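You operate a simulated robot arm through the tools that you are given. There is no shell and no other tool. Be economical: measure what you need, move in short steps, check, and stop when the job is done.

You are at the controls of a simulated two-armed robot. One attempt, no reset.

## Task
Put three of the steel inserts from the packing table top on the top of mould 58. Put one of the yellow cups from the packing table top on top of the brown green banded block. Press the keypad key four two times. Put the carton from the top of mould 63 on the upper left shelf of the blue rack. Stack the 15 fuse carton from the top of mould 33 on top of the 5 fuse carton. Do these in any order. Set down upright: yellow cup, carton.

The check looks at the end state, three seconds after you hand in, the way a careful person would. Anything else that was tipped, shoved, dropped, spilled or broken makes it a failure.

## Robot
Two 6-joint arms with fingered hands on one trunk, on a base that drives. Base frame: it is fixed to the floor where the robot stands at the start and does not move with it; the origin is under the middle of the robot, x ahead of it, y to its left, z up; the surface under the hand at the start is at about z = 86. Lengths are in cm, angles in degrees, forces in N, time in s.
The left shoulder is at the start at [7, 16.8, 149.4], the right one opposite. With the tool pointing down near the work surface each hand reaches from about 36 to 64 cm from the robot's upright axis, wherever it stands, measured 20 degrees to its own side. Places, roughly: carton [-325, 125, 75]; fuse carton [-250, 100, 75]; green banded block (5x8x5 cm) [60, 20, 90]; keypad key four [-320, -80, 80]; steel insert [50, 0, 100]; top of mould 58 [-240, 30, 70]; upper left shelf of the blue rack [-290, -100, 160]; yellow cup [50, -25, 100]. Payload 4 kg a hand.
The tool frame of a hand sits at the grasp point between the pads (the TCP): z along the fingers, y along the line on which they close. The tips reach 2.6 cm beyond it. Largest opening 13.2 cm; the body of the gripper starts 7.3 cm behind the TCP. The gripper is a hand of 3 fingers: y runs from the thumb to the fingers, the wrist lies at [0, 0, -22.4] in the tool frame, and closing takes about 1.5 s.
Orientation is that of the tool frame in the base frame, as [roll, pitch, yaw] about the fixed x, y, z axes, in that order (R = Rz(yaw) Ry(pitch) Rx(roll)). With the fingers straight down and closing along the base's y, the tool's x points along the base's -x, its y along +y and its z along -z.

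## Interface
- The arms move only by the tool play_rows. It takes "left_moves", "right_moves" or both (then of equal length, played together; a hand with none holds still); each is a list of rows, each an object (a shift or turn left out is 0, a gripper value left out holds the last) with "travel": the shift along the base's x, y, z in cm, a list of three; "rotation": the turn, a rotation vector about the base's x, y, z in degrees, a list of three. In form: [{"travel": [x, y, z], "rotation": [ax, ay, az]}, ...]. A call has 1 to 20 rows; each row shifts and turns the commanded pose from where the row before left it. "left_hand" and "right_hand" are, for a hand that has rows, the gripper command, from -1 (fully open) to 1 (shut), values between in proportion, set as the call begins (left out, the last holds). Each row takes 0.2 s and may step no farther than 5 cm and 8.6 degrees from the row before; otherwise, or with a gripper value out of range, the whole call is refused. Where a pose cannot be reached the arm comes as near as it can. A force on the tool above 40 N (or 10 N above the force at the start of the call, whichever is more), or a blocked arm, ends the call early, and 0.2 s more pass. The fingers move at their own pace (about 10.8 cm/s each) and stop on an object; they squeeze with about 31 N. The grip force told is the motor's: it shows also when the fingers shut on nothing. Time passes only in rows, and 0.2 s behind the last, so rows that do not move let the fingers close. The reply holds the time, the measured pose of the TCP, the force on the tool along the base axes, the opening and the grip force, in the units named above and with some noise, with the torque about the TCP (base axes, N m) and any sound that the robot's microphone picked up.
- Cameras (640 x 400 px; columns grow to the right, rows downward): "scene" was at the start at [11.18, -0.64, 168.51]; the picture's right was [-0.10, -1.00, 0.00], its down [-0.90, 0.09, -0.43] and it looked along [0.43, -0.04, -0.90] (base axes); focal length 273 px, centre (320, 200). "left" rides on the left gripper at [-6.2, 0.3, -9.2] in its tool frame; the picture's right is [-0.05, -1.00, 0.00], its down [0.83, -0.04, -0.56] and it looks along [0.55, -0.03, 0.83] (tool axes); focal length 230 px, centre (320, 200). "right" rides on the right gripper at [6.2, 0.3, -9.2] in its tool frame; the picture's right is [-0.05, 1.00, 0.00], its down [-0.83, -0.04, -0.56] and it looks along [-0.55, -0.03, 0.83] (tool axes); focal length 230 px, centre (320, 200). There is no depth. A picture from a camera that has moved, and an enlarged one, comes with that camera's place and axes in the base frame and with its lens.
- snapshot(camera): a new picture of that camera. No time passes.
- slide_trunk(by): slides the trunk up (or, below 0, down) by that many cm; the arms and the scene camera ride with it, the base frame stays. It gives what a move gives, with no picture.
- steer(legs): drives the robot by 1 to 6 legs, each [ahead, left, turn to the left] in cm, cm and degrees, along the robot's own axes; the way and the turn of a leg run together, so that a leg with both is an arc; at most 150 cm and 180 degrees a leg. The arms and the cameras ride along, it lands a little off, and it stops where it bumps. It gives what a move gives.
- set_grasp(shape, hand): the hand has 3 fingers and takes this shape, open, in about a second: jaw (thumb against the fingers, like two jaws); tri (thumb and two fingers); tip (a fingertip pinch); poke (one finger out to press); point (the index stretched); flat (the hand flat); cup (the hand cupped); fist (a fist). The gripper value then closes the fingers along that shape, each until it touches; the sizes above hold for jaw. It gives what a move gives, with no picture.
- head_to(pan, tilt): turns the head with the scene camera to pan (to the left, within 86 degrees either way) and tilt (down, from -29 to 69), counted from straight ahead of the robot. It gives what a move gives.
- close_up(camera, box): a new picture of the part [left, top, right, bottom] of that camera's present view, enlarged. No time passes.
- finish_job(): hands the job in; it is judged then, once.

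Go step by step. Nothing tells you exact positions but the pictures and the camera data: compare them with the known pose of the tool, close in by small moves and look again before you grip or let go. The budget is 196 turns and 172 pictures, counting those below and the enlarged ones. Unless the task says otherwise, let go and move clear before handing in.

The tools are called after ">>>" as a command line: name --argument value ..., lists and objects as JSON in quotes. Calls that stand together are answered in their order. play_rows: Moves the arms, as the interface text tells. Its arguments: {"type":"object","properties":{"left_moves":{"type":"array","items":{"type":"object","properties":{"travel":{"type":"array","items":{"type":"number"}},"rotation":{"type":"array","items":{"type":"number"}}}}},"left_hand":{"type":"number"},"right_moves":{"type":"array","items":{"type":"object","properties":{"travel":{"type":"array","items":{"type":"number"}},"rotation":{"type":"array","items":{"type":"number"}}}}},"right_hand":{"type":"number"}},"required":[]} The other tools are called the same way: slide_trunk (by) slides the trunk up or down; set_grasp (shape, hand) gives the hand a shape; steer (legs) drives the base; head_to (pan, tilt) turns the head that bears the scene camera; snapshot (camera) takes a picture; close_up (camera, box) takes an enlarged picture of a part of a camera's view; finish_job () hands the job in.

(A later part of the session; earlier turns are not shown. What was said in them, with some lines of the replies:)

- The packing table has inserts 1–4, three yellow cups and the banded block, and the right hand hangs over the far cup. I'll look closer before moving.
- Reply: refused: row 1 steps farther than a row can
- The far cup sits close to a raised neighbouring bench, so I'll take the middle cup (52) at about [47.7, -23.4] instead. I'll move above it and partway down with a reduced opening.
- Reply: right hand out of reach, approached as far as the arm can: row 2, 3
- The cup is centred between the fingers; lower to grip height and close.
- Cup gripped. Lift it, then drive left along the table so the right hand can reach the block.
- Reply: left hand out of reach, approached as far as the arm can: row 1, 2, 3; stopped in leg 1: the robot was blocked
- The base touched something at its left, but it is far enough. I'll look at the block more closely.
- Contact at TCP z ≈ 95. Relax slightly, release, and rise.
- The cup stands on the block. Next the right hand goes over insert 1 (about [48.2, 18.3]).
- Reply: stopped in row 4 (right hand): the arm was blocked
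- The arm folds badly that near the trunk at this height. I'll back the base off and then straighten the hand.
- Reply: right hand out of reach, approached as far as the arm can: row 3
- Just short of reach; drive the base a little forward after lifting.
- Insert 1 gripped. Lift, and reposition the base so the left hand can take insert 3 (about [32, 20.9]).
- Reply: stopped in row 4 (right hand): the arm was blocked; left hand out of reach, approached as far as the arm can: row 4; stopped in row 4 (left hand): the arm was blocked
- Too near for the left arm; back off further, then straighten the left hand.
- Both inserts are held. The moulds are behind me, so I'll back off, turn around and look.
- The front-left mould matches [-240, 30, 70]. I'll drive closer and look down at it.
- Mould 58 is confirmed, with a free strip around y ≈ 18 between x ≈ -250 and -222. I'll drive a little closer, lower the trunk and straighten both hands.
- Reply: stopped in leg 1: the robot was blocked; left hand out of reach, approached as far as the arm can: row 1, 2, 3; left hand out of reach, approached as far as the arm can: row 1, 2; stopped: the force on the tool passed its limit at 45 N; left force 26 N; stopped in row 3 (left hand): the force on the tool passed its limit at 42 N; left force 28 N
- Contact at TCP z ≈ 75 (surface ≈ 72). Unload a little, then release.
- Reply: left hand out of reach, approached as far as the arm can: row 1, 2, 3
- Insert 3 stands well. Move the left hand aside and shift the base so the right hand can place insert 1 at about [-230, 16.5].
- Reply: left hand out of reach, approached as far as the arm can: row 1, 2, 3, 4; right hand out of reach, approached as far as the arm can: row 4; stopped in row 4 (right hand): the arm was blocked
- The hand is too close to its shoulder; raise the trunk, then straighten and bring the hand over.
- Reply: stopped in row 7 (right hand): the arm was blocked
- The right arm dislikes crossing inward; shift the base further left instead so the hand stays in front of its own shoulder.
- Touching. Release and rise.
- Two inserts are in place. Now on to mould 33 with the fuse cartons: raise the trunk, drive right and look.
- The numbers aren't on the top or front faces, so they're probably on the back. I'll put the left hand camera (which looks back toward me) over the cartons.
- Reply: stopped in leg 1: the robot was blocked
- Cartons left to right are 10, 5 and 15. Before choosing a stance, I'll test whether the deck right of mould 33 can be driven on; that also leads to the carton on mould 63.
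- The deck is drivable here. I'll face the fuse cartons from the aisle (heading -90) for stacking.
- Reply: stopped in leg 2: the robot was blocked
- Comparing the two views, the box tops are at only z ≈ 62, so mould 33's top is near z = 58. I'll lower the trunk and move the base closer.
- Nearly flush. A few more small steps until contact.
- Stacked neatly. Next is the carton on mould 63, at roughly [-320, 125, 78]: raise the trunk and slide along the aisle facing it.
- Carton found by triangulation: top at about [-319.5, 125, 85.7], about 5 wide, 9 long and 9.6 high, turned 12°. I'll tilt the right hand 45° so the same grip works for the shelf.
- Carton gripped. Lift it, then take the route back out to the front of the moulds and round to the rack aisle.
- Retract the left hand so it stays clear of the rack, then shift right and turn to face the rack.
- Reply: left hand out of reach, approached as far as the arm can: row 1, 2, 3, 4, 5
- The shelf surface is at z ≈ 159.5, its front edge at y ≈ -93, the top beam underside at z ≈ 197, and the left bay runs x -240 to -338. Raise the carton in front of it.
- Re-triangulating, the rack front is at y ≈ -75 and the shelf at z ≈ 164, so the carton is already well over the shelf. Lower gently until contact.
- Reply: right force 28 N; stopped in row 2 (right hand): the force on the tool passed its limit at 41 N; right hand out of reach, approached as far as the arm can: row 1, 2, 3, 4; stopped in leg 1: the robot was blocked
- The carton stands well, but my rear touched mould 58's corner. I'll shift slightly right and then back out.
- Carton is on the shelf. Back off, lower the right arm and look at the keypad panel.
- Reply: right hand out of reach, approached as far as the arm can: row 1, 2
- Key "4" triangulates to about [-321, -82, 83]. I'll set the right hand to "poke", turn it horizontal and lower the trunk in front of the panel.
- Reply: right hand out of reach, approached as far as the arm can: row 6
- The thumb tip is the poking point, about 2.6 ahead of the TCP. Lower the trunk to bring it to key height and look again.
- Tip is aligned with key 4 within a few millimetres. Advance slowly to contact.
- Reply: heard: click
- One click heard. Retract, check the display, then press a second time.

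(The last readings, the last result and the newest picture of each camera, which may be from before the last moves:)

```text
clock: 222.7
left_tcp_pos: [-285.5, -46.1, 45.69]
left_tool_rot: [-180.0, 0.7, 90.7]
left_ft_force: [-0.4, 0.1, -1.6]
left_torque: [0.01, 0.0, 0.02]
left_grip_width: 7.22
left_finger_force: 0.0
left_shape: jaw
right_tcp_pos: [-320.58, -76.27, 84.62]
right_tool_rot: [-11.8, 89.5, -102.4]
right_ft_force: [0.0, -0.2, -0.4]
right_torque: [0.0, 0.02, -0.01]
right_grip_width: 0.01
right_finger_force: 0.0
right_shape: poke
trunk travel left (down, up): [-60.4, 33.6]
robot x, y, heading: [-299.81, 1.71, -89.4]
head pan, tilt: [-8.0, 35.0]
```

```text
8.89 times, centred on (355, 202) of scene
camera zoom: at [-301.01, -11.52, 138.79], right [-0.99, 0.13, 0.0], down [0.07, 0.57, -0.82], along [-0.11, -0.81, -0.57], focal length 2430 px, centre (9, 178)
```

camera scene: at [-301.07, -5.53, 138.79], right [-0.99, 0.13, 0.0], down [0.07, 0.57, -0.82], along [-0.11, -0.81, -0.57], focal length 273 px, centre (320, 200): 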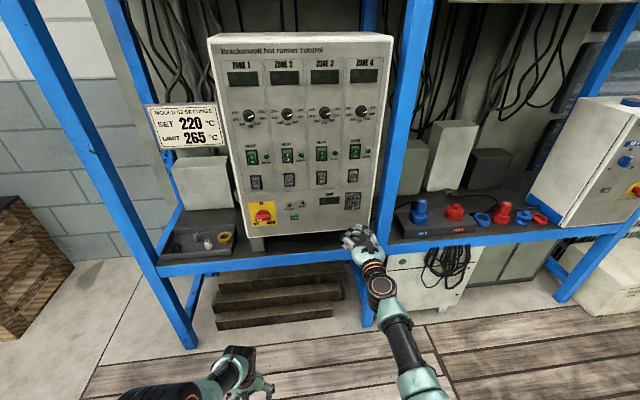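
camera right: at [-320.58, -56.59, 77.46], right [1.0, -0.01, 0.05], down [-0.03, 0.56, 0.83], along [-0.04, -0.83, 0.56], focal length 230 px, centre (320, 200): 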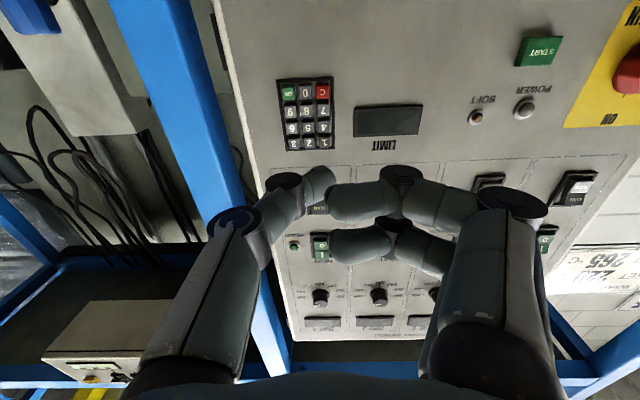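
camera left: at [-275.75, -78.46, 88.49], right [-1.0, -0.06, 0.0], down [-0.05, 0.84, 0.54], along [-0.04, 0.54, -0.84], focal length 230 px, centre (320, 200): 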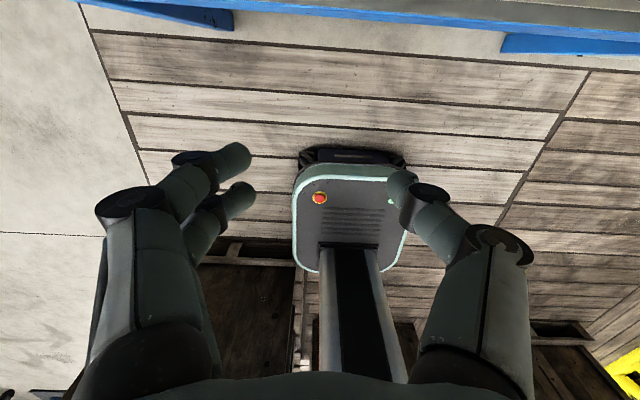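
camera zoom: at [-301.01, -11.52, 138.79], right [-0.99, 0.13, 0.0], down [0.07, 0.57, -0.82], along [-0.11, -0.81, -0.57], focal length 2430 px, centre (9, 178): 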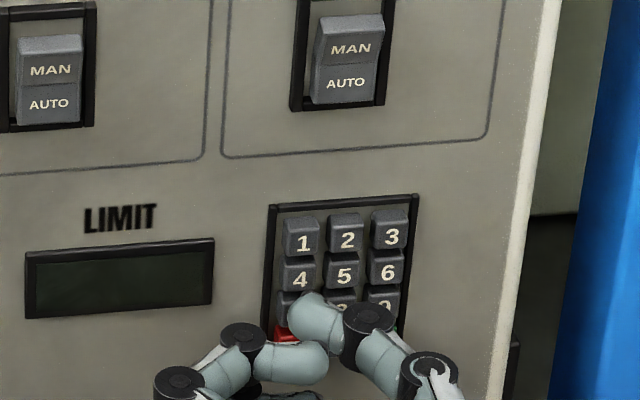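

>>> play_rows --right_moves '[{"travel": [0, -0.6, 0]}, {"travel": [0, -0.6, 0]}, {"travel": [0, -0.4, 0]}, {"travel": [0, -0.2, 0]}, {"travel": [0, 0, 0]}]'

>>> close_up --camera "scene" --box '[325, 180, 385, 225]'

```text
clock: 223.9
left_tcp_pos: [-285.55, -45.94, 45.71]
left_tool_rot: [-179.8, 0.9, 90.8]
left_ft_force: [-0.9, 0.1, -0.5]
left_torque: [-0.03, 0.0, -0.02]
left_grip_width: 7.23
left_finger_force: 0.0
left_shape: jaw
right_tcp_pos: [-320.73, -77.96, 84.59]
right_tool_rot: [-11.4, 89.5, -102.1]
right_ft_force: [0.1, 3.2, -0.6]
right_torque: [0.04, 0.0, -0.03]
right_grip_width: 0.0
right_finger_force: 0.1
right_shape: poke
trunk travel left (down, up): [-60.4, 33.6]
robot x, y, heading: [-300.24, 2.63, -89.5]
head pan, tilt: [-8.0, 35.0]
heard: click
```

```text
8.89 times, centred on (355, 202) of scene
camera zoom: at [-301.03, -11.43, 138.8], right [-0.99, 0.13, 0.0], down [0.07, 0.57, -0.82], along [-0.11, -0.81, -0.57], focal length 2430 px, centre (9, 178)
```

zoom: 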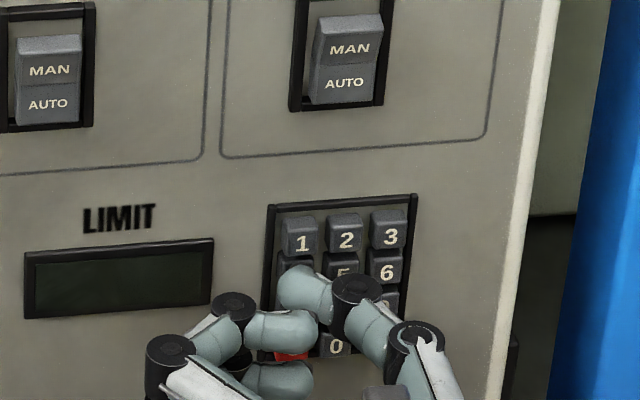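

Key 4 has been pressed twice, with two clicks. Retract, raise the trunk, and return the right hand to jaw pointing down.

>>> play_rows --right_moves '[{"travel": [0, 1.5, 0]}, {"travel": [0, 3, 0]}, {"travel": [0, 3, 0]}, {"travel": [0, 3, 0]}, {"travel": [0, 0, 0]}]'

>>> steer --legs '[[-7, -2, 0]]'

>>> slide_trunk --by 33

>>> set_grasp --hand "right" --shape "jaw"

>>> play_rows --right_moves '[{"travel": [0, 1, -1], "rotation": [8.2, 0, 0]}, {"travel": [0, 1, -1], "rotation": [8.2, 0, 0]}, {"travel": [0, 1, -1], "rotation": [8.2, 0, 0]}, {"travel": [0, 1, -1], "rotation": [8.2, 0, 0]}, {"travel": [0, 1, -1], "rotation": [8.2, 0, 0]}, {"travel": [0, 1, -1], "rotation": [8.2, 0, 0]}, {"travel": [0, 1, -1], "rotation": [8.2, 0, 0]}, {"travel": [0, 1, -1], "rotation": [8.2, 0, 0]}, {"travel": [0, 1, -1], "rotation": [8.2, 0, 0]}, {"travel": [0, 1, -1], "rotation": [8.2, 0, 0]}, {"travel": [0, 1, -1], "rotation": [8, 0, 0]}, {"travel": [0, 0, 0]}]'

>>> snapshot --camera "scene"

```text
clock: 225.1
left_tcp_pos: [-285.52, -46.11, 45.66]
left_tool_rot: [-179.9, 0.8, 90.8]
left_ft_force: [0.1, 0.5, -0.1]
left_torque: [-0.01, 0.02, 0.01]
left_grip_width: 7.23
left_finger_force: 0.0
left_shape: jaw
right_tcp_pos: [-320.67, -68.27, 82.74]
right_tool_rot: [-5.3, 89.1, -96.0]
right_ft_force: [0.0, -0.6, -0.6]
right_torque: [0.01, 0.0, -0.01]
right_grip_width: 0.01
right_finger_force: 0.0
right_shape: poke
right hand out of reach, approached as far as the arm can: row 3, 4
trunk travel left (down, up): [-60.4, 33.6]
robot x, y, heading: [-299.83, 2.53, -89.4]
head pan, tilt: [-8.0, 35.0]
```

```text
clock: 226.2
left_tcp_pos: [-287.63, -39.16, 45.78]
left_tool_rot: [-179.9, 0.9, 90.8]
left_ft_force: [0.1, 0.1, 0.2]
left_torque: [-0.02, -0.02, 0.0]
left_grip_width: 7.23
left_finger_force: 0.0
left_shape: jaw
right_tcp_pos: [-322.86, -61.14, 82.85]
right_tool_rot: [-4.6, 89.1, -95.4]
right_ft_force: [0.8, -0.1, -0.9]
right_torque: [0.02, 0.01, 0.02]
right_grip_width: 0.01
right_finger_force: 0.1
right_shape: poke
trunk travel left (down, up): [-60.4, 33.6]
robot x, y, heading: [-301.84, 9.18, -89.3]
head pan, tilt: [-8.0, 35.0]
```

```text
clock: 229.4
left_tcp_pos: [-287.71, -39.1, 78.68]
left_tool_rot: [-179.9, 0.8, 90.8]
left_ft_force: [-0.3, -0.2, -0.4]
left_torque: [0.0, 0.0, -0.01]
left_grip_width: 7.22
left_finger_force: 0.1
left_shape: jaw
right_tcp_pos: [-322.83, -61.24, 115.81]
right_tool_rot: [-5.6, 89.0, -96.4]
right_ft_force: [-0.3, -0.1, -0.2]
right_torque: [0.01, 0.0, 0.02]
right_grip_width: 0.0
right_finger_force: 0.1
right_shape: poke
trunk travel left (down, up): [-93.4, 0.6]
robot x, y, heading: [-302.27, 9.54, -89.3]
head pan, tilt: [-8.0, 35.0]
```

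```text
clock: 230.3
left_tcp_pos: [-287.64, -39.27, 78.73]
left_tool_rot: [-179.9, 0.9, 90.9]
left_ft_force: [0.1, 0.5, 0.3]
left_torque: [0.0, 0.0, -0.03]
left_grip_width: 7.23
left_finger_force: 0.0
left_shape: jaw
right_tcp_pos: [-322.86, -61.18, 115.78]
right_tool_rot: [-5.5, 89.0, -96.3]
right_ft_force: [-0.5, 0.2, 0.3]
right_torque: [-0.02, 0.04, -0.02]
right_grip_width: 13.19
right_finger_force: 0.0
right_shape: jaw
trunk travel left (down, up): [-93.4, 0.6]
robot x, y, heading: [-301.92, 9.23, -89.4]
head pan, tilt: [-8.0, 35.0]
```

```text
clock: 232.9
left_tcp_pos: [-287.55, -39.12, 78.69]
left_tool_rot: [-180.0, 0.9, 90.7]
left_ft_force: [0.5, 0.0, 0.5]
left_torque: [0.0, -0.03, 0.01]
left_grip_width: 7.21
left_finger_force: 0.1
left_shape: jaw
right_tcp_pos: [-320.92, -50.72, 105.24]
right_tool_rot: [175.9, 5.6, 90.8]
right_ft_force: [0.5, 0.3, 0.2]
right_torque: [0.01, 0.02, 0.0]
right_grip_width: 13.18
right_finger_force: 0.0
right_shape: jaw
right hand out of reach, approached as far as the arm can: row 1, 2
trunk travel left (down, up): [-93.4, 0.6]
robot x, y, heading: [-301.91, 9.37, -89.5]
head pan, tilt: [-8.0, 35.0]
```

```text
25 pictures are left
camera scene: at [-303.08, -4.52, 171.79], right [-0.99, 0.13, 0.0], down [0.07, 0.57, -0.82], along [-0.11, -0.81, -0.57], focal length 273 px, centre (320, 200)
```

scene: 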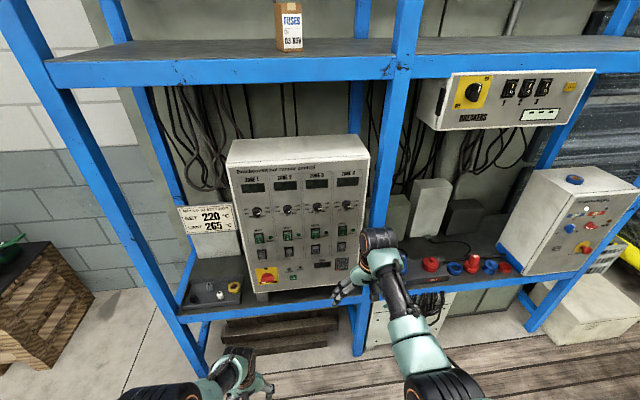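

Two clicks are done and the carton is in place. Now back out of the aisle and turn toward the packing table for the third insert.

>>> steer --legs '[[0, 0, -90], [0, 37, 0], [-80, 0, 0], [-75, 0, 0], [0, 0, -90], [0, 0, -90]]'

>>> play_rows --left_moves '[{"travel": [3, 0, 3.5]}, {"travel": [3, 0, 3.5]}, {"travel": [3, 0, 3.5]}, {"travel": [3, 0, 3.5]}, {"travel": [3, 0, 3.5]}, {"travel": [2, 0, 3.5]}, {"travel": [0, 0, 0]}]' --right_moves '[{"rotation": [4.1, 0, 0]}, {"rotation": [0, -5.6, 0]}, {"travel": [0, 0, 0]}, {"travel": [0, 0, 0]}, {"travel": [0, 0, 0]}, {"travel": [0, 0, 0]}, {"travel": [0, 0, 0]}]'

```text
clock: 254.3
left_tcp_pos: [-99.55, -16.56, 78.66]
left_tool_rot: [-179.9, 0.8, 179.6]
left_ft_force: [0.5, 0.2, -0.2]
left_torque: [-0.02, 0.01, -0.05]
left_grip_width: 7.22
left_finger_force: 0.1
left_shape: jaw
right_tcp_pos: [-88.39, -49.93, 105.18]
right_tool_rot: [175.9, 5.7, 179.7]
right_ft_force: [-0.6, 0.6, 0.2]
right_torque: [-0.02, -0.03, -0.01]
right_grip_width: 13.17
right_finger_force: 0.1
right_shape: jaw
trunk travel left (down, up): [-93.4, 0.6]
robot x, y, heading: [-147.93, -29.61, -0.6]
head pan, tilt: [-8.0, 35.0]
```

```text
clock: 255.9
left_tcp_pos: [-83.38, -16.31, 99.9]
left_tool_rot: [-179.8, 0.7, 179.6]
left_ft_force: [-1.5, -0.5, 0.0]
left_torque: [0.0, 0.01, 0.01]
left_grip_width: 7.2
left_finger_force: 0.0
left_shape: jaw
left hand out of reach, approached as far as the arm can: row 1, 2, 4, 5
right_tcp_pos: [-88.46, -50.07, 105.16]
right_tool_rot: [171.7, 11.2, 179.3]
right_ft_force: [-0.4, 0.7, 0.1]
right_torque: [0.02, 0.01, 0.0]
right_grip_width: 13.2
right_finger_force: 0.0
right_shape: jaw
trunk travel left (down, up): [-93.4, 0.6]
robot x, y, heading: [-147.96, -30.01, -0.6]
head pan, tilt: [-8.0, 35.0]
```

>>> play_rows --right_moves '[{"rotation": [-4.1, 5.6, 0]}, {"rotation": [-4.2, 5.6, 0]}, {"travel": [0, 0, 0]}]' --right_hand -0.5

>>> steer --legs '[[60, 25, 0], [65, 22, 0]]'

>>> head_to --pan -5 --tilt 55

>>> snapshot --camera "scene"

```text
clock: 256.7
left_tcp_pos: [-83.6, -16.37, 100.01]
left_tool_rot: [-179.9, 0.8, 179.6]
left_ft_force: [0.0, -0.4, 0.5]
left_torque: [0.01, -0.01, 0.02]
left_grip_width: 7.21
left_finger_force: 0.1
left_shape: jaw
right_tcp_pos: [-88.53, -50.13, 105.17]
right_tool_rot: [-179.9, 0.1, -179.9]
right_ft_force: [-0.8, 0.8, -1.2]
right_torque: [-0.03, 0.0, 0.02]
right_grip_width: 9.94
right_finger_force: 0.0
right_shape: jaw
trunk travel left (down, up): [-93.4, 0.6]
robot x, y, heading: [-148.13, -29.97, -0.7]
head pan, tilt: [-8.0, 35.0]
```

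```text
clock: 263.7
left_tcp_pos: [41.67, 30.71, 100.0]
left_tool_rot: [-179.9, 0.9, -179.6]
left_ft_force: [0.0, 0.4, 0.4]
left_torque: [0.01, -0.03, -0.01]
left_grip_width: 7.21
left_finger_force: 0.0
left_shape: jaw
right_tcp_pos: [37.12, -3.11, 105.17]
right_tool_rot: [-179.8, 0.2, -179.1]
right_ft_force: [0.4, 0.1, 0.7]
right_torque: [0.0, 0.0, -0.02]
right_grip_width: 9.91
right_finger_force: 0.1
right_shape: jaw
trunk travel left (down, up): [-93.4, 0.6]
robot x, y, heading: [-23.02, 16.08, 0.0]
head pan, tilt: [-8.0, 35.0]
```

```text
clock: 264.5
left_tcp_pos: [41.72, 30.64, 99.84]
left_tool_rot: [-179.9, 0.8, -179.6]
left_ft_force: [0.1, -0.5, -0.3]
left_torque: [-0.02, 0.01, -0.01]
left_grip_width: 7.21
left_finger_force: 0.0
left_shape: jaw
right_tcp_pos: [37.26, -2.93, 104.96]
right_tool_rot: [-179.9, 0.1, -179.1]
right_ft_force: [0.5, 1.1, 0.2]
right_torque: [-0.02, -0.02, 0.01]
right_grip_width: 9.95
right_finger_force: 0.0
right_shape: jaw
trunk travel left (down, up): [-93.4, 0.6]
robot x, y, heading: [-22.65, 16.71, -0.0]
head pan, tilt: [-5.0, 55.0]
```

```text
24 pictures are left
camera scene: at [-10.45, 15.6, 168.97], right [-0.08, -1.0, 0.0], down [-0.82, 0.07, -0.57], along [0.57, -0.05, -0.82], focal length 273 px, centre (320, 200)
```

scene: 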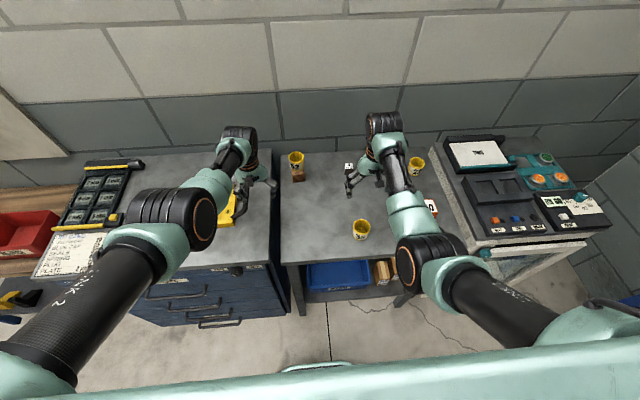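

>>> play_rows --left_moves '[{"travel": [0, 4, 0]}, {"travel": [0, 4, 0]}, {"travel": [0, 0, 0]}]'

>>> steer --legs '[[23, 0, 0]]'

>>> snapshot --camera "right"

```text
clock: 265.3
left_tcp_pos: [41.77, 38.64, 99.97]
left_tool_rot: [-179.9, 0.9, -179.7]
left_ft_force: [-0.1, 0.0, -0.7]
left_torque: [0.06, 0.02, -0.02]
left_grip_width: 7.23
left_finger_force: 0.1
left_shape: jaw
right_tcp_pos: [37.21, -3.02, 105.09]
right_tool_rot: [-179.9, 0.1, -179.0]
right_ft_force: [-0.4, -1.5, 0.4]
right_torque: [0.0, -0.03, -0.02]
right_grip_width: 9.95
right_finger_force: 0.0
right_shape: jaw
trunk travel left (down, up): [-93.4, 0.6]
robot x, y, heading: [-22.51, 16.29, 0.2]
head pan, tilt: [-5.0, 55.0]
```

```text
clock: 267.1
left_tcp_pos: [64.16, 38.95, 100.09]
left_tool_rot: [-180.0, 1.0, -179.5]
left_ft_force: [-0.1, 0.0, 0.6]
left_torque: [-0.03, -0.03, 0.02]
left_grip_width: 7.23
left_finger_force: 0.0
left_shape: jaw
right_tcp_pos: [59.57, -2.83, 105.27]
right_tool_rot: [-179.9, 0.3, -178.9]
right_ft_force: [-0.3, 1.1, -0.4]
right_torque: [0.02, -0.03, 0.03]
right_grip_width: 9.95
right_finger_force: 0.0
right_shape: jaw
trunk travel left (down, up): [-93.4, 0.6]
robot x, y, heading: [-0.26, 15.89, 0.1]
head pan, tilt: [-5.0, 55.0]
```

```text
23 pictures are left
camera right: at [53.4, -2.52, 114.55], right [0.03, 1.0, 0.0], down [0.83, -0.03, 0.56], along [0.56, -0.02, -0.83], focal length 230 px, centre (320, 200)
```

right: 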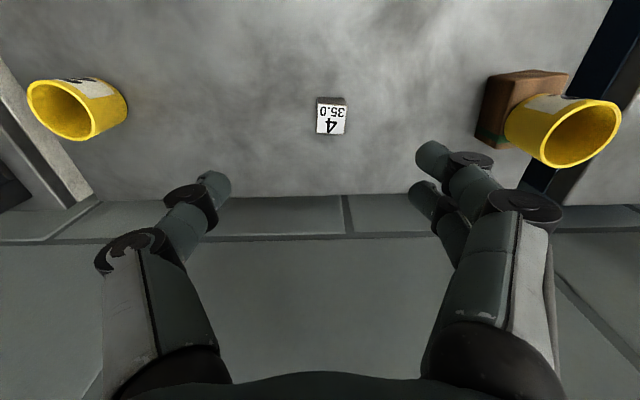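

>>> play_rows --left_moves '[{"travel": [0, 0, 3]}, {"travel": [0, 0, 3]}, {"travel": [0, 0, 1]}, {"travel": [0, 0, 0]}]' --right_moves '[{"travel": [0.5, 1.2, 0]}, {"travel": [0, 0, 0]}, {"travel": [0, 0, 0]}, {"travel": [0, 0, 0]}]'

>>> slide_trunk --by -8

>>> play_rows --right_moves '[{"travel": [0, 0, -3]}, {"travel": [0, 0, -3]}, {"travel": [0, 0, 0]}]'

>>> snapshot --camera "right"

```text
clock: 268.1
left_tcp_pos: [64.37, 39.05, 106.76]
left_tool_rot: [-179.9, 0.7, -179.4]
left_ft_force: [-0.3, -0.3, -0.7]
left_torque: [0.05, 0.01, -0.02]
left_grip_width: 7.23
left_finger_force: 0.0
left_shape: jaw
right_tcp_pos: [60.48, -1.47, 105.11]
right_tool_rot: [-179.9, 0.1, -178.9]
right_ft_force: [-0.3, 0.4, 0.1]
right_torque: [0.0, -0.01, 0.0]
right_grip_width: 9.94
right_finger_force: 0.0
right_shape: jaw
trunk travel left (down, up): [-93.4, 0.6]
robot x, y, heading: [-0.35, 16.31, 0.5]
head pan, tilt: [-5.0, 55.0]
```

```text
clock: 269.2
left_tcp_pos: [64.35, 39.1, 98.85]
left_tool_rot: [-179.8, 0.8, -179.4]
left_ft_force: [-0.7, -0.2, -1.0]
left_torque: [-0.03, -0.01, 0.01]
left_grip_width: 7.21
left_finger_force: 0.1
left_shape: jaw
right_tcp_pos: [60.3, -1.65, 97.11]
right_tool_rot: [-179.9, 0.1, -178.8]
right_ft_force: [0.3, -0.2, -0.2]
right_torque: [-0.02, 0.0, 0.01]
right_grip_width: 9.93
right_finger_force: 0.1
right_shape: jaw
trunk travel left (down, up): [-85.4, 8.6]
robot x, y, heading: [-0.07, 16.26, 0.1]
head pan, tilt: [-5.0, 55.0]
```

```text
clock: 270.0
left_tcp_pos: [64.39, 38.96, 98.84]
left_tool_rot: [-179.8, 0.9, -179.4]
left_ft_force: [-0.3, -0.7, 0.1]
left_torque: [0.01, 0.01, -0.02]
left_grip_width: 7.24
left_finger_force: 0.0
left_shape: jaw
right_tcp_pos: [60.53, -1.62, 91.23]
right_tool_rot: [-179.8, 0.2, -179.0]
right_ft_force: [-0.3, -0.1, -0.6]
right_torque: [0.0, 0.0, 0.01]
right_grip_width: 9.95
right_finger_force: 0.1
right_shape: jaw
trunk travel left (down, up): [-85.4, 8.6]
robot x, y, heading: [-0.17, 16.28, 0.3]
head pan, tilt: [-5.0, 55.0]
```

```text
22 pictures are left
camera right: at [54.39, -1.37, 100.46], right [0.03, 1.0, 0.0], down [0.83, -0.03, 0.56], along [0.56, -0.02, -0.83], focal length 230 px, centre (320, 200)
```

right: 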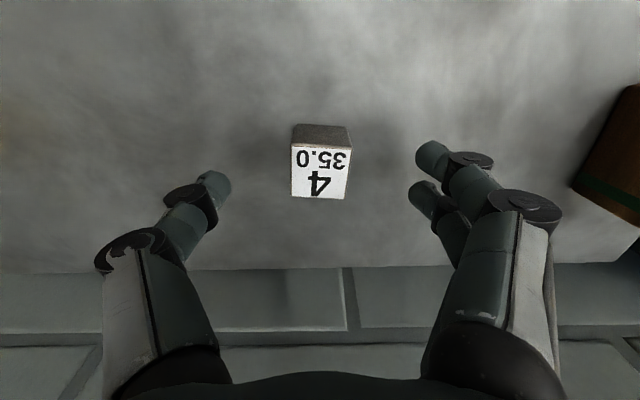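

>>> play_rows --right_moves '[{"travel": [-0.2, 0, -1.2]}, {"travel": [0, 0, -1]}, {"travel": [0, 0, 0]}]'

>>> play_rows --right_moves '[{"travel": [0, 0, 0]}, {"travel": [0, 0, 0]}, {"travel": [0, 0, 0]}, {"travel": [0, 0, 0]}, {"travel": [0, 0, 0]}, {"travel": [0, 0, 0]}]' --right_hand 1

>>> play_rows --right_moves '[{"travel": [0, 0, 4]}, {"travel": [0, 0, 4]}, {"travel": [0, 0, 3]}, {"travel": [0, 0, 0]}]'

>>> slide_trunk --by 8

>>> snapshot --camera "right"

```text
clock: 270.8
left_tcp_pos: [64.32, 39.04, 98.84]
left_tool_rot: [-179.9, 0.8, -179.4]
left_ft_force: [-0.4, -0.1, 0.6]
left_torque: [-0.05, 0.02, 0.02]
left_grip_width: 7.26
left_finger_force: 0.0
left_shape: jaw
right_tcp_pos: [60.28, -1.68, 88.9]
right_tool_rot: [-179.9, 0.0, -178.9]
right_ft_force: [0.3, 0.8, -0.4]
right_torque: [-0.02, 0.01, 0.01]
right_grip_width: 9.95
right_finger_force: 0.1
right_shape: jaw
trunk travel left (down, up): [-85.4, 8.6]
robot x, y, heading: [0.05, 16.48, 0.4]
head pan, tilt: [-5.0, 55.0]
```

```text
clock: 272.2
left_tcp_pos: [64.34, 39.01, 98.81]
left_tool_rot: [-179.9, 0.8, -179.4]
left_ft_force: [0.9, 0.3, 1.0]
left_torque: [0.01, -0.03, 0.02]
left_grip_width: 7.25
left_finger_force: 0.2
left_shape: jaw
right_tcp_pos: [60.43, -1.58, 88.85]
right_tool_rot: [-180.0, 0.1, -178.9]
right_ft_force: [-0.4, -0.6, -0.4]
right_torque: [0.02, 0.02, 0.01]
right_grip_width: 2.66
right_finger_force: 31.0
right_shape: jaw
trunk travel left (down, up): [-85.4, 8.6]
robot x, y, heading: [-0.64, 16.01, 0.4]
head pan, tilt: [-5.0, 55.0]
```

```text
clock: 273.2
left_tcp_pos: [64.34, 39.11, 98.83]
left_tool_rot: [-179.9, 0.8, -179.3]
left_ft_force: [-0.4, 0.1, 0.3]
left_torque: [-0.01, 0.02, 0.0]
left_grip_width: 7.22
left_finger_force: 0.0
left_shape: jaw
right_tcp_pos: [60.08, -1.5, 100.12]
right_tool_rot: [-179.8, 0.0, -178.9]
right_ft_force: [-0.2, 0.0, -3.7]
right_torque: [0.03, -0.01, 0.0]
right_grip_width: 2.62
right_finger_force: 31.2
right_shape: jaw
trunk travel left (down, up): [-85.4, 8.6]
robot x, y, heading: [-0.31, 16.3, 0.2]
head pan, tilt: [-5.0, 55.0]
```

```text
clock: 274.4
left_tcp_pos: [64.29, 38.88, 106.81]
left_tool_rot: [-179.9, 0.8, -179.4]
left_ft_force: [-0.2, -0.6, 0.6]
left_torque: [0.0, 0.02, -0.02]
left_grip_width: 7.23
left_finger_force: 0.1
left_shape: jaw
right_tcp_pos: [60.03, -1.59, 107.89]
right_tool_rot: [-179.9, 0.1, -178.9]
right_ft_force: [-0.4, 0.5, -3.2]
right_torque: [0.03, 0.02, -0.02]
right_grip_width: 2.63
right_finger_force: 30.5
right_shape: jaw
trunk travel left (down, up): [-93.4, 0.6]
robot x, y, heading: [-0.41, 16.54, 0.3]
head pan, tilt: [-5.0, 55.0]
```

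```text
21 pictures are left
camera right: at [53.95, -1.36, 117.2], right [0.03, 1.0, 0.0], down [0.83, -0.03, 0.56], along [0.56, -0.02, -0.83], focal length 230 px, centre (320, 200)
```

right: 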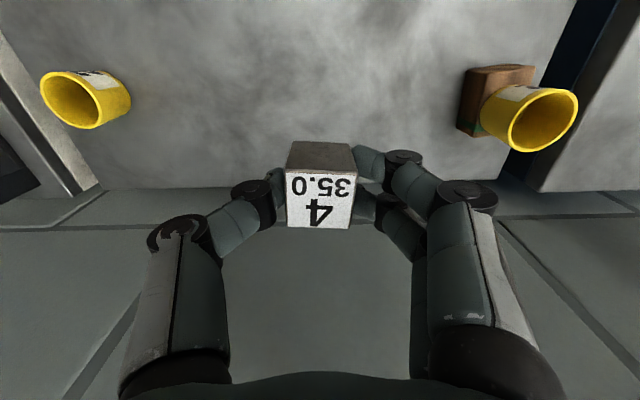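

Insert 4 is held. Back to mould 58.

>>> steer --legs '[[-70, 0, 0], [0, 0, 90], [0, 0, 90], [96, 17.5, 0]]'

>>> snapshot --camera "right"

```text
clock: 290.5
left_tcp_pos: [-229.25, -26.35, 106.87]
left_tool_rot: [-179.8, 0.9, 1.0]
left_ft_force: [-0.1, -0.3, 0.5]
left_torque: [-0.04, 0.04, -0.01]
left_grip_width: 7.24
left_finger_force: 0.0
left_shape: jaw
right_tcp_pos: [-225.24, 14.38, 108.1]
right_tool_rot: [-179.9, 0.2, 1.4]
right_ft_force: [-0.3, -0.8, -2.6]
right_torque: [-0.01, 0.02, 0.01]
right_grip_width: 2.6
right_finger_force: 30.9
right_shape: jaw
trunk travel left (down, up): [-93.4, 0.6]
robot x, y, heading: [-164.85, -3.27, -179.2]
head pan, tilt: [-5.0, 55.0]
```

```text
20 pictures are left
camera right: at [-219.08, 14.27, 117.25], right [-0.03, -1.0, 0.0], down [-0.83, 0.02, 0.56], along [-0.56, 0.02, -0.83], focal length 230 px, centre (320, 200)
```

right: 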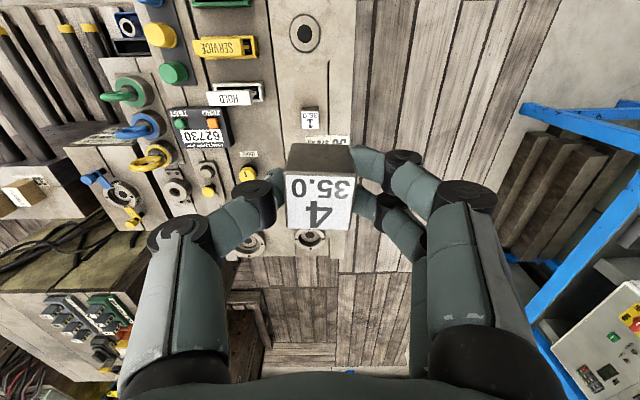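

>>> slide_trunk --by -21

>>> play_rows --right_moves '[{"travel": [0.7, 1.1, 0], "rotation": [0, 0, -1.4]}, {"travel": [0.7, 1.2, -2]}, {"travel": [0, 0, -3]}, {"travel": [0, 0, 0]}]'

>>> snapshot --camera "right"

```text
clock: 292.8
left_tcp_pos: [-229.32, -26.27, 85.95]
left_tool_rot: [-179.9, 0.8, 1.0]
left_ft_force: [1.0, 0.6, -0.4]
left_torque: [0.01, 0.0, 0.03]
left_grip_width: 7.19
left_finger_force: 0.0
left_shape: jaw
right_tcp_pos: [-225.31, 14.36, 86.97]
right_tool_rot: [-179.9, 0.1, 1.6]
right_ft_force: [-0.4, 0.6, -2.2]
right_torque: [-0.03, 0.04, 0.03]
right_grip_width: 2.59
right_finger_force: 31.3
right_shape: jaw
trunk travel left (down, up): [-72.4, 21.6]
robot x, y, heading: [-164.94, -3.1, -179.0]
head pan, tilt: [-5.0, 55.0]
```

```text
clock: 293.8
left_tcp_pos: [-229.19, -26.22, 85.91]
left_tool_rot: [-179.9, 0.8, 1.0]
left_ft_force: [-0.1, 0.0, 0.7]
left_torque: [-0.01, 0.0, 0.0]
left_grip_width: 7.21
left_finger_force: 0.1
left_shape: jaw
right_tcp_pos: [-224.03, 16.71, 81.95]
right_tool_rot: [-179.9, 0.1, 0.2]
right_ft_force: [0.0, 0.1, -3.0]
right_torque: [0.04, 0.02, 0.0]
right_grip_width: 2.63
right_finger_force: 31.1
right_shape: jaw
trunk travel left (down, up): [-72.4, 21.6]
robot x, y, heading: [-165.14, -2.94, -179.2]
head pan, tilt: [-5.0, 55.0]
```

```text
19 pictures are left
camera right: at [-217.88, 16.33, 91.25], right [-0.05, -1.0, 0.0], down [-0.83, 0.04, 0.56], along [-0.56, 0.03, -0.83], focal length 230 px, centre (320, 200)
```

right: 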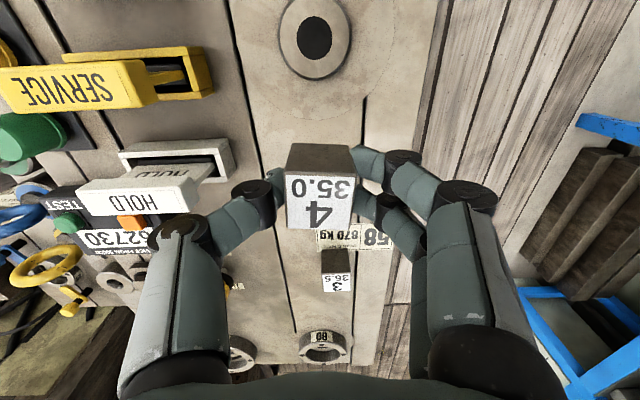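

>>> play_rows --right_moves '[{"travel": [0.2, -1.4, -2.5]}, {"travel": [0, 0, -2.5]}, {"travel": [0, 0, 0]}]'

>>> snapshot --camera "right"

```text
clock: 294.6
left_tcp_pos: [-229.22, -26.35, 85.85]
left_tool_rot: [-179.8, 0.8, 0.9]
left_ft_force: [0.5, 1.4, -0.2]
left_torque: [-0.01, 0.02, -0.03]
left_grip_width: 7.23
left_finger_force: 0.1
left_shape: jaw
right_tcp_pos: [-223.81, 15.44, 76.96]
right_tool_rot: [-179.9, 0.1, 0.1]
right_ft_force: [-0.6, -0.4, -3.3]
right_torque: [-0.01, 0.02, 0.0]
right_grip_width: 2.59
right_finger_force: 30.8
right_shape: jaw
trunk travel left (down, up): [-72.4, 21.6]
robot x, y, heading: [-164.84, -3.0, -179.2]
head pan, tilt: [-5.0, 55.0]
```

```text
18 pictures are left
camera right: at [-217.56, 15.1, 86.24], right [-0.05, -1.0, 0.0], down [-0.83, 0.04, 0.56], along [-0.56, 0.03, -0.83], focal length 230 px, centre (320, 200)
```

right: 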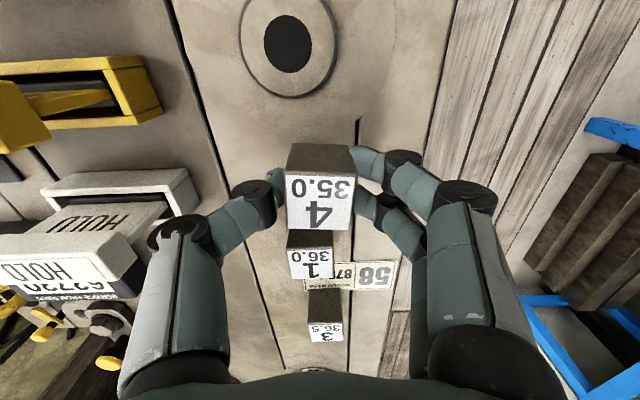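

>>> play_rows --right_moves '[{"travel": [0, 0, -0.7]}, {"travel": [0, 0, -0.5]}, {"travel": [0, 0, -0.3]}, {"travel": [0, 0, 0]}]'

>>> play_rows --right_moves '[{"travel": [0, 0, -0.3]}, {"travel": [0, 0, 0]}]'

```text
clock: 295.6
left_tcp_pos: [-229.3, -26.41, 85.76]
left_tool_rot: [-179.8, 0.7, 1.0]
left_ft_force: [0.3, 0.3, -0.4]
left_torque: [0.0, -0.03, 0.0]
left_grip_width: 7.21
left_finger_force: 0.1
left_shape: jaw
right_tcp_pos: [-223.79, 15.44, 75.54]
right_tool_rot: [-179.9, 0.2, 0.1]
right_ft_force: [0.1, 1.0, -2.0]
right_torque: [0.03, 0.01, 0.01]
right_grip_width: 2.58
right_finger_force: 31.1
right_shape: jaw
trunk travel left (down, up): [-72.4, 21.6]
robot x, y, heading: [-164.95, -2.98, -179.3]
head pan, tilt: [-5.0, 55.0]
```

```text
clock: 296.2
left_tcp_pos: [-229.26, -26.24, 85.87]
left_tool_rot: [-179.9, 0.8, 1.0]
left_ft_force: [-0.6, -0.7, 1.0]
left_torque: [-0.01, 0.03, -0.04]
left_grip_width: 7.23
left_finger_force: 0.0
left_shape: jaw
right_tcp_pos: [-223.68, 15.32, 75.13]
right_tool_rot: [-179.8, 0.0, 0.1]
right_ft_force: [-1.3, -0.3, -2.2]
right_torque: [-0.02, 0.0, 0.0]
right_grip_width: 2.6
right_finger_force: 31.3
right_shape: jaw
trunk travel left (down, up): [-72.4, 21.6]
robot x, y, heading: [-165.1, -3.17, -179.3]
head pan, tilt: [-5.0, 55.0]
```

>>> play_rows --right_moves '[{"travel": [0, 0, -0.2]}, {"travel": [0, 0, 0]}]'

>>> play_rows --right_moves '[{"travel": [0, 0, -0.15]}, {"travel": [0, 0, 0]}]'

```text
clock: 296.8
left_tcp_pos: [-229.29, -26.26, 85.94]
left_tool_rot: [-179.8, 0.8, 1.0]
left_ft_force: [-0.2, 0.0, 1.1]
left_torque: [-0.01, 0.02, 0.01]
left_grip_width: 7.21
left_finger_force: 0.1
left_shape: jaw
right_tcp_pos: [-223.81, 15.38, 74.96]
right_tool_rot: [-179.9, 0.1, 0.1]
right_ft_force: [-0.4, -0.8, -2.1]
right_torque: [0.01, 0.0, -0.01]
right_grip_width: 2.62
right_finger_force: 31.1
right_shape: jaw
trunk travel left (down, up): [-72.4, 21.6]
robot x, y, heading: [-164.93, -2.79, -179.5]
head pan, tilt: [-5.0, 55.0]
```

```text
clock: 297.4
left_tcp_pos: [-229.25, -26.24, 85.95]
left_tool_rot: [-179.9, 0.9, 1.0]
left_ft_force: [0.9, 0.2, -0.2]
left_torque: [-0.01, 0.03, -0.04]
left_grip_width: 7.23
left_finger_force: 0.1
left_shape: jaw
right_tcp_pos: [-223.63, 15.45, 74.95]
right_tool_rot: [-179.8, 0.2, 0.2]
right_ft_force: [-0.4, 1.4, 3.0]
right_torque: [0.02, 0.0, 0.03]
right_grip_width: 2.63
right_finger_force: 30.9
right_shape: jaw
trunk travel left (down, up): [-72.4, 21.6]
robot x, y, heading: [-165.08, -3.26, -179.3]
head pan, tilt: [-5.0, 55.0]
```

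Contact. Release narrowly and rise straight up.

>>> play_rows --right_moves '[{"travel": [0, 0, 0]}, {"travel": [0, 0, 0]}, {"travel": [0, 0, 0]}]' --right_hand 0.15

>>> play_rows --right_moves '[{"travel": [0, 0, 2]}, {"travel": [0, 0, 3]}, {"travel": [0, 0, 4]}, {"travel": [0, 0, 2]}, {"travel": [0, 0, 0]}]'

>>> snapshot --camera "right"

```text
clock: 298.2
left_tcp_pos: [-229.19, -26.31, 85.83]
left_tool_rot: [-179.9, 0.9, 1.0]
left_ft_force: [0.4, -0.3, 0.7]
left_torque: [-0.02, 0.01, 0.01]
left_grip_width: 7.23
left_finger_force: 0.1
left_shape: jaw
right_tcp_pos: [-223.62, 15.27, 74.89]
right_tool_rot: [-179.8, 0.0, 0.1]
right_ft_force: [0.0, -0.4, 0.3]
right_torque: [-0.02, 0.0, 0.02]
right_grip_width: 5.56
right_finger_force: 0.0
right_shape: jaw
trunk travel left (down, up): [-72.4, 21.6]
robot x, y, heading: [-164.63, -2.63, -179.4]
head pan, tilt: [-5.0, 55.0]
```

```text
clock: 299.4
left_tcp_pos: [-229.27, -26.29, 85.98]
left_tool_rot: [-179.9, 0.8, 1.0]
left_ft_force: [-0.8, -0.3, 0.0]
left_torque: [0.0, -0.02, -0.03]
left_grip_width: 7.24
left_finger_force: 0.0
left_shape: jaw
right_tcp_pos: [-223.73, 15.24, 86.14]
right_tool_rot: [-180.0, 0.1, 0.1]
right_ft_force: [0.5, -0.2, 0.8]
right_torque: [0.01, -0.01, -0.02]
right_grip_width: 5.59
right_finger_force: 0.0
right_shape: jaw
trunk travel left (down, up): [-72.4, 21.6]
robot x, y, heading: [-164.67, -3.22, -179.2]
head pan, tilt: [-5.0, 55.0]
```

```text
17 pictures are left
camera right: at [-217.52, 14.86, 95.25], right [-0.05, -1.0, 0.0], down [-0.83, 0.04, 0.56], along [-0.56, 0.03, -0.83], focal length 230 px, centre (320, 200)
```

right: 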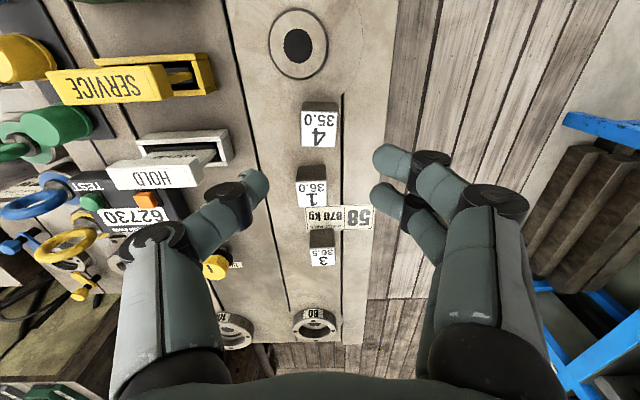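

All three inserts stand on mould 58. Move clear and make a last overall check.

>>> slide_trunk --by 21

>>> steer --legs '[[-40, 0, 0]]'

>>> head_to --pan 0 --tilt 25

>>> snapshot --camera "scene"

>>> close_up --camera "scene" --box '[330, 140, 560, 300]'

```text
clock: 301.6
left_tcp_pos: [-229.26, -26.22, 106.79]
left_tool_rot: [-179.9, 0.8, 1.0]
left_ft_force: [-0.1, 0.4, 0.0]
left_torque: [0.02, -0.02, -0.02]
left_grip_width: 7.24
left_finger_force: 0.0
left_shape: jaw
right_tcp_pos: [-223.75, 15.07, 107.02]
right_tool_rot: [-179.9, 0.1, 0.1]
right_ft_force: [-0.5, 0.4, 0.8]
right_torque: [0.01, 0.01, 0.05]
right_grip_width: 5.55
right_finger_force: 0.1
right_shape: jaw
trunk travel left (down, up): [-93.4, 0.6]
robot x, y, heading: [-164.9, -2.96, -179.5]
head pan, tilt: [-5.0, 55.0]
```

```text
clock: 304.1
left_tcp_pos: [-190.32, -25.62, 106.74]
left_tool_rot: [-179.9, 0.7, 0.9]
left_ft_force: [-0.1, -0.8, -0.2]
left_torque: [0.01, -0.04, 0.0]
left_grip_width: 7.25
left_finger_force: 0.0
left_shape: jaw
right_tcp_pos: [-184.58, 15.8, 106.92]
right_tool_rot: [-180.0, 0.0, 0.0]
right_ft_force: [0.6, 0.1, -0.2]
right_torque: [0.0, -0.05, -0.03]
right_grip_width: 5.58
right_finger_force: 0.1
right_shape: jaw
trunk travel left (down, up): [-93.4, 0.6]
robot x, y, heading: [-125.72, -2.14, -179.4]
head pan, tilt: [-5.0, 55.0]
```

```text
clock: 305.0
left_tcp_pos: [-190.02, -25.77, 106.91]
left_tool_rot: [-179.9, 0.9, 0.9]
left_ft_force: [-0.3, -0.1, -0.9]
left_torque: [0.0, 0.04, 0.01]
left_grip_width: 7.24
left_finger_force: 0.1
left_shape: jaw
right_tcp_pos: [-184.47, 15.76, 107.0]
right_tool_rot: [-179.9, 0.1, 0.1]
right_ft_force: [0.1, -0.7, 0.0]
right_torque: [-0.02, 0.01, -0.04]
right_grip_width: 5.53
right_finger_force: 0.1
right_shape: jaw
trunk travel left (down, up): [-93.4, 0.6]
robot x, y, heading: [-125.48, -2.77, -179.0]
head pan, tilt: [0.0, 25.0]
```

```text
16 pictures are left
camera scene: at [-139.89, -2.8, 173.37], right [-0.01, 1.0, 0.0], down [0.42, 0.0, -0.91], along [-0.91, -0.01, -0.42], focal length 273 px, centre (320, 200)
```

scene: 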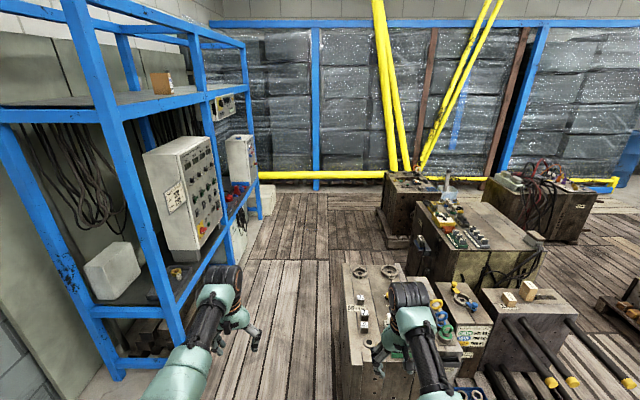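

```text
2.50 times, centred on (445, 220) of scene
camera zoom: at [-139.89, -2.8, 173.37], right [-0.01, 1.0, 0.0], down [0.42, 0.0, -0.91], along [-0.91, -0.01, -0.42], focal length 683 px, centre (8, 150)
```

zoom: 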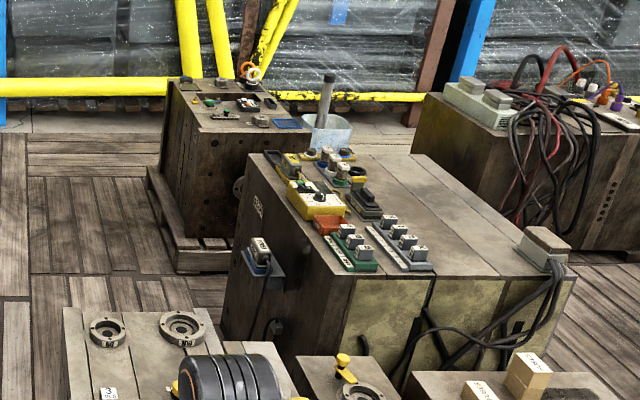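

Everything is in place: the carton is on the shelf, the fuse cartons are stacked, the inserts stand on mould 58 and the cup is on the block. Both hands are empty and clear, so I'm handing in.

>>> finish_job

```text
The job is handed in.
```

I finished all five parts and handed the job in; the checker's verdict hasn't come back.

- **Inserts:** 1, 3 and 4 stand on top of mould 58.
- **Yellow cup:** cup 52 stands upright on the green banded block.
- **Keypad:** I pressed key four twice and heard a click each time. The panel's display stayed blank, so the clicks are the only confirmation.
- **Carton:** it stands upright on the upper left shelf of the blue rack.
- **Fuse cartons:** the 15 sits on top of the 5 on mould 33.

While I was backing away from the rack, the base touched something, probably a corner of mould 58. Afterwards the mould and the two inserts already on it were still in place. The base was also stopped a few other times while driving, at the packing table and beside the moulds. I saw nothing moved or tipped.
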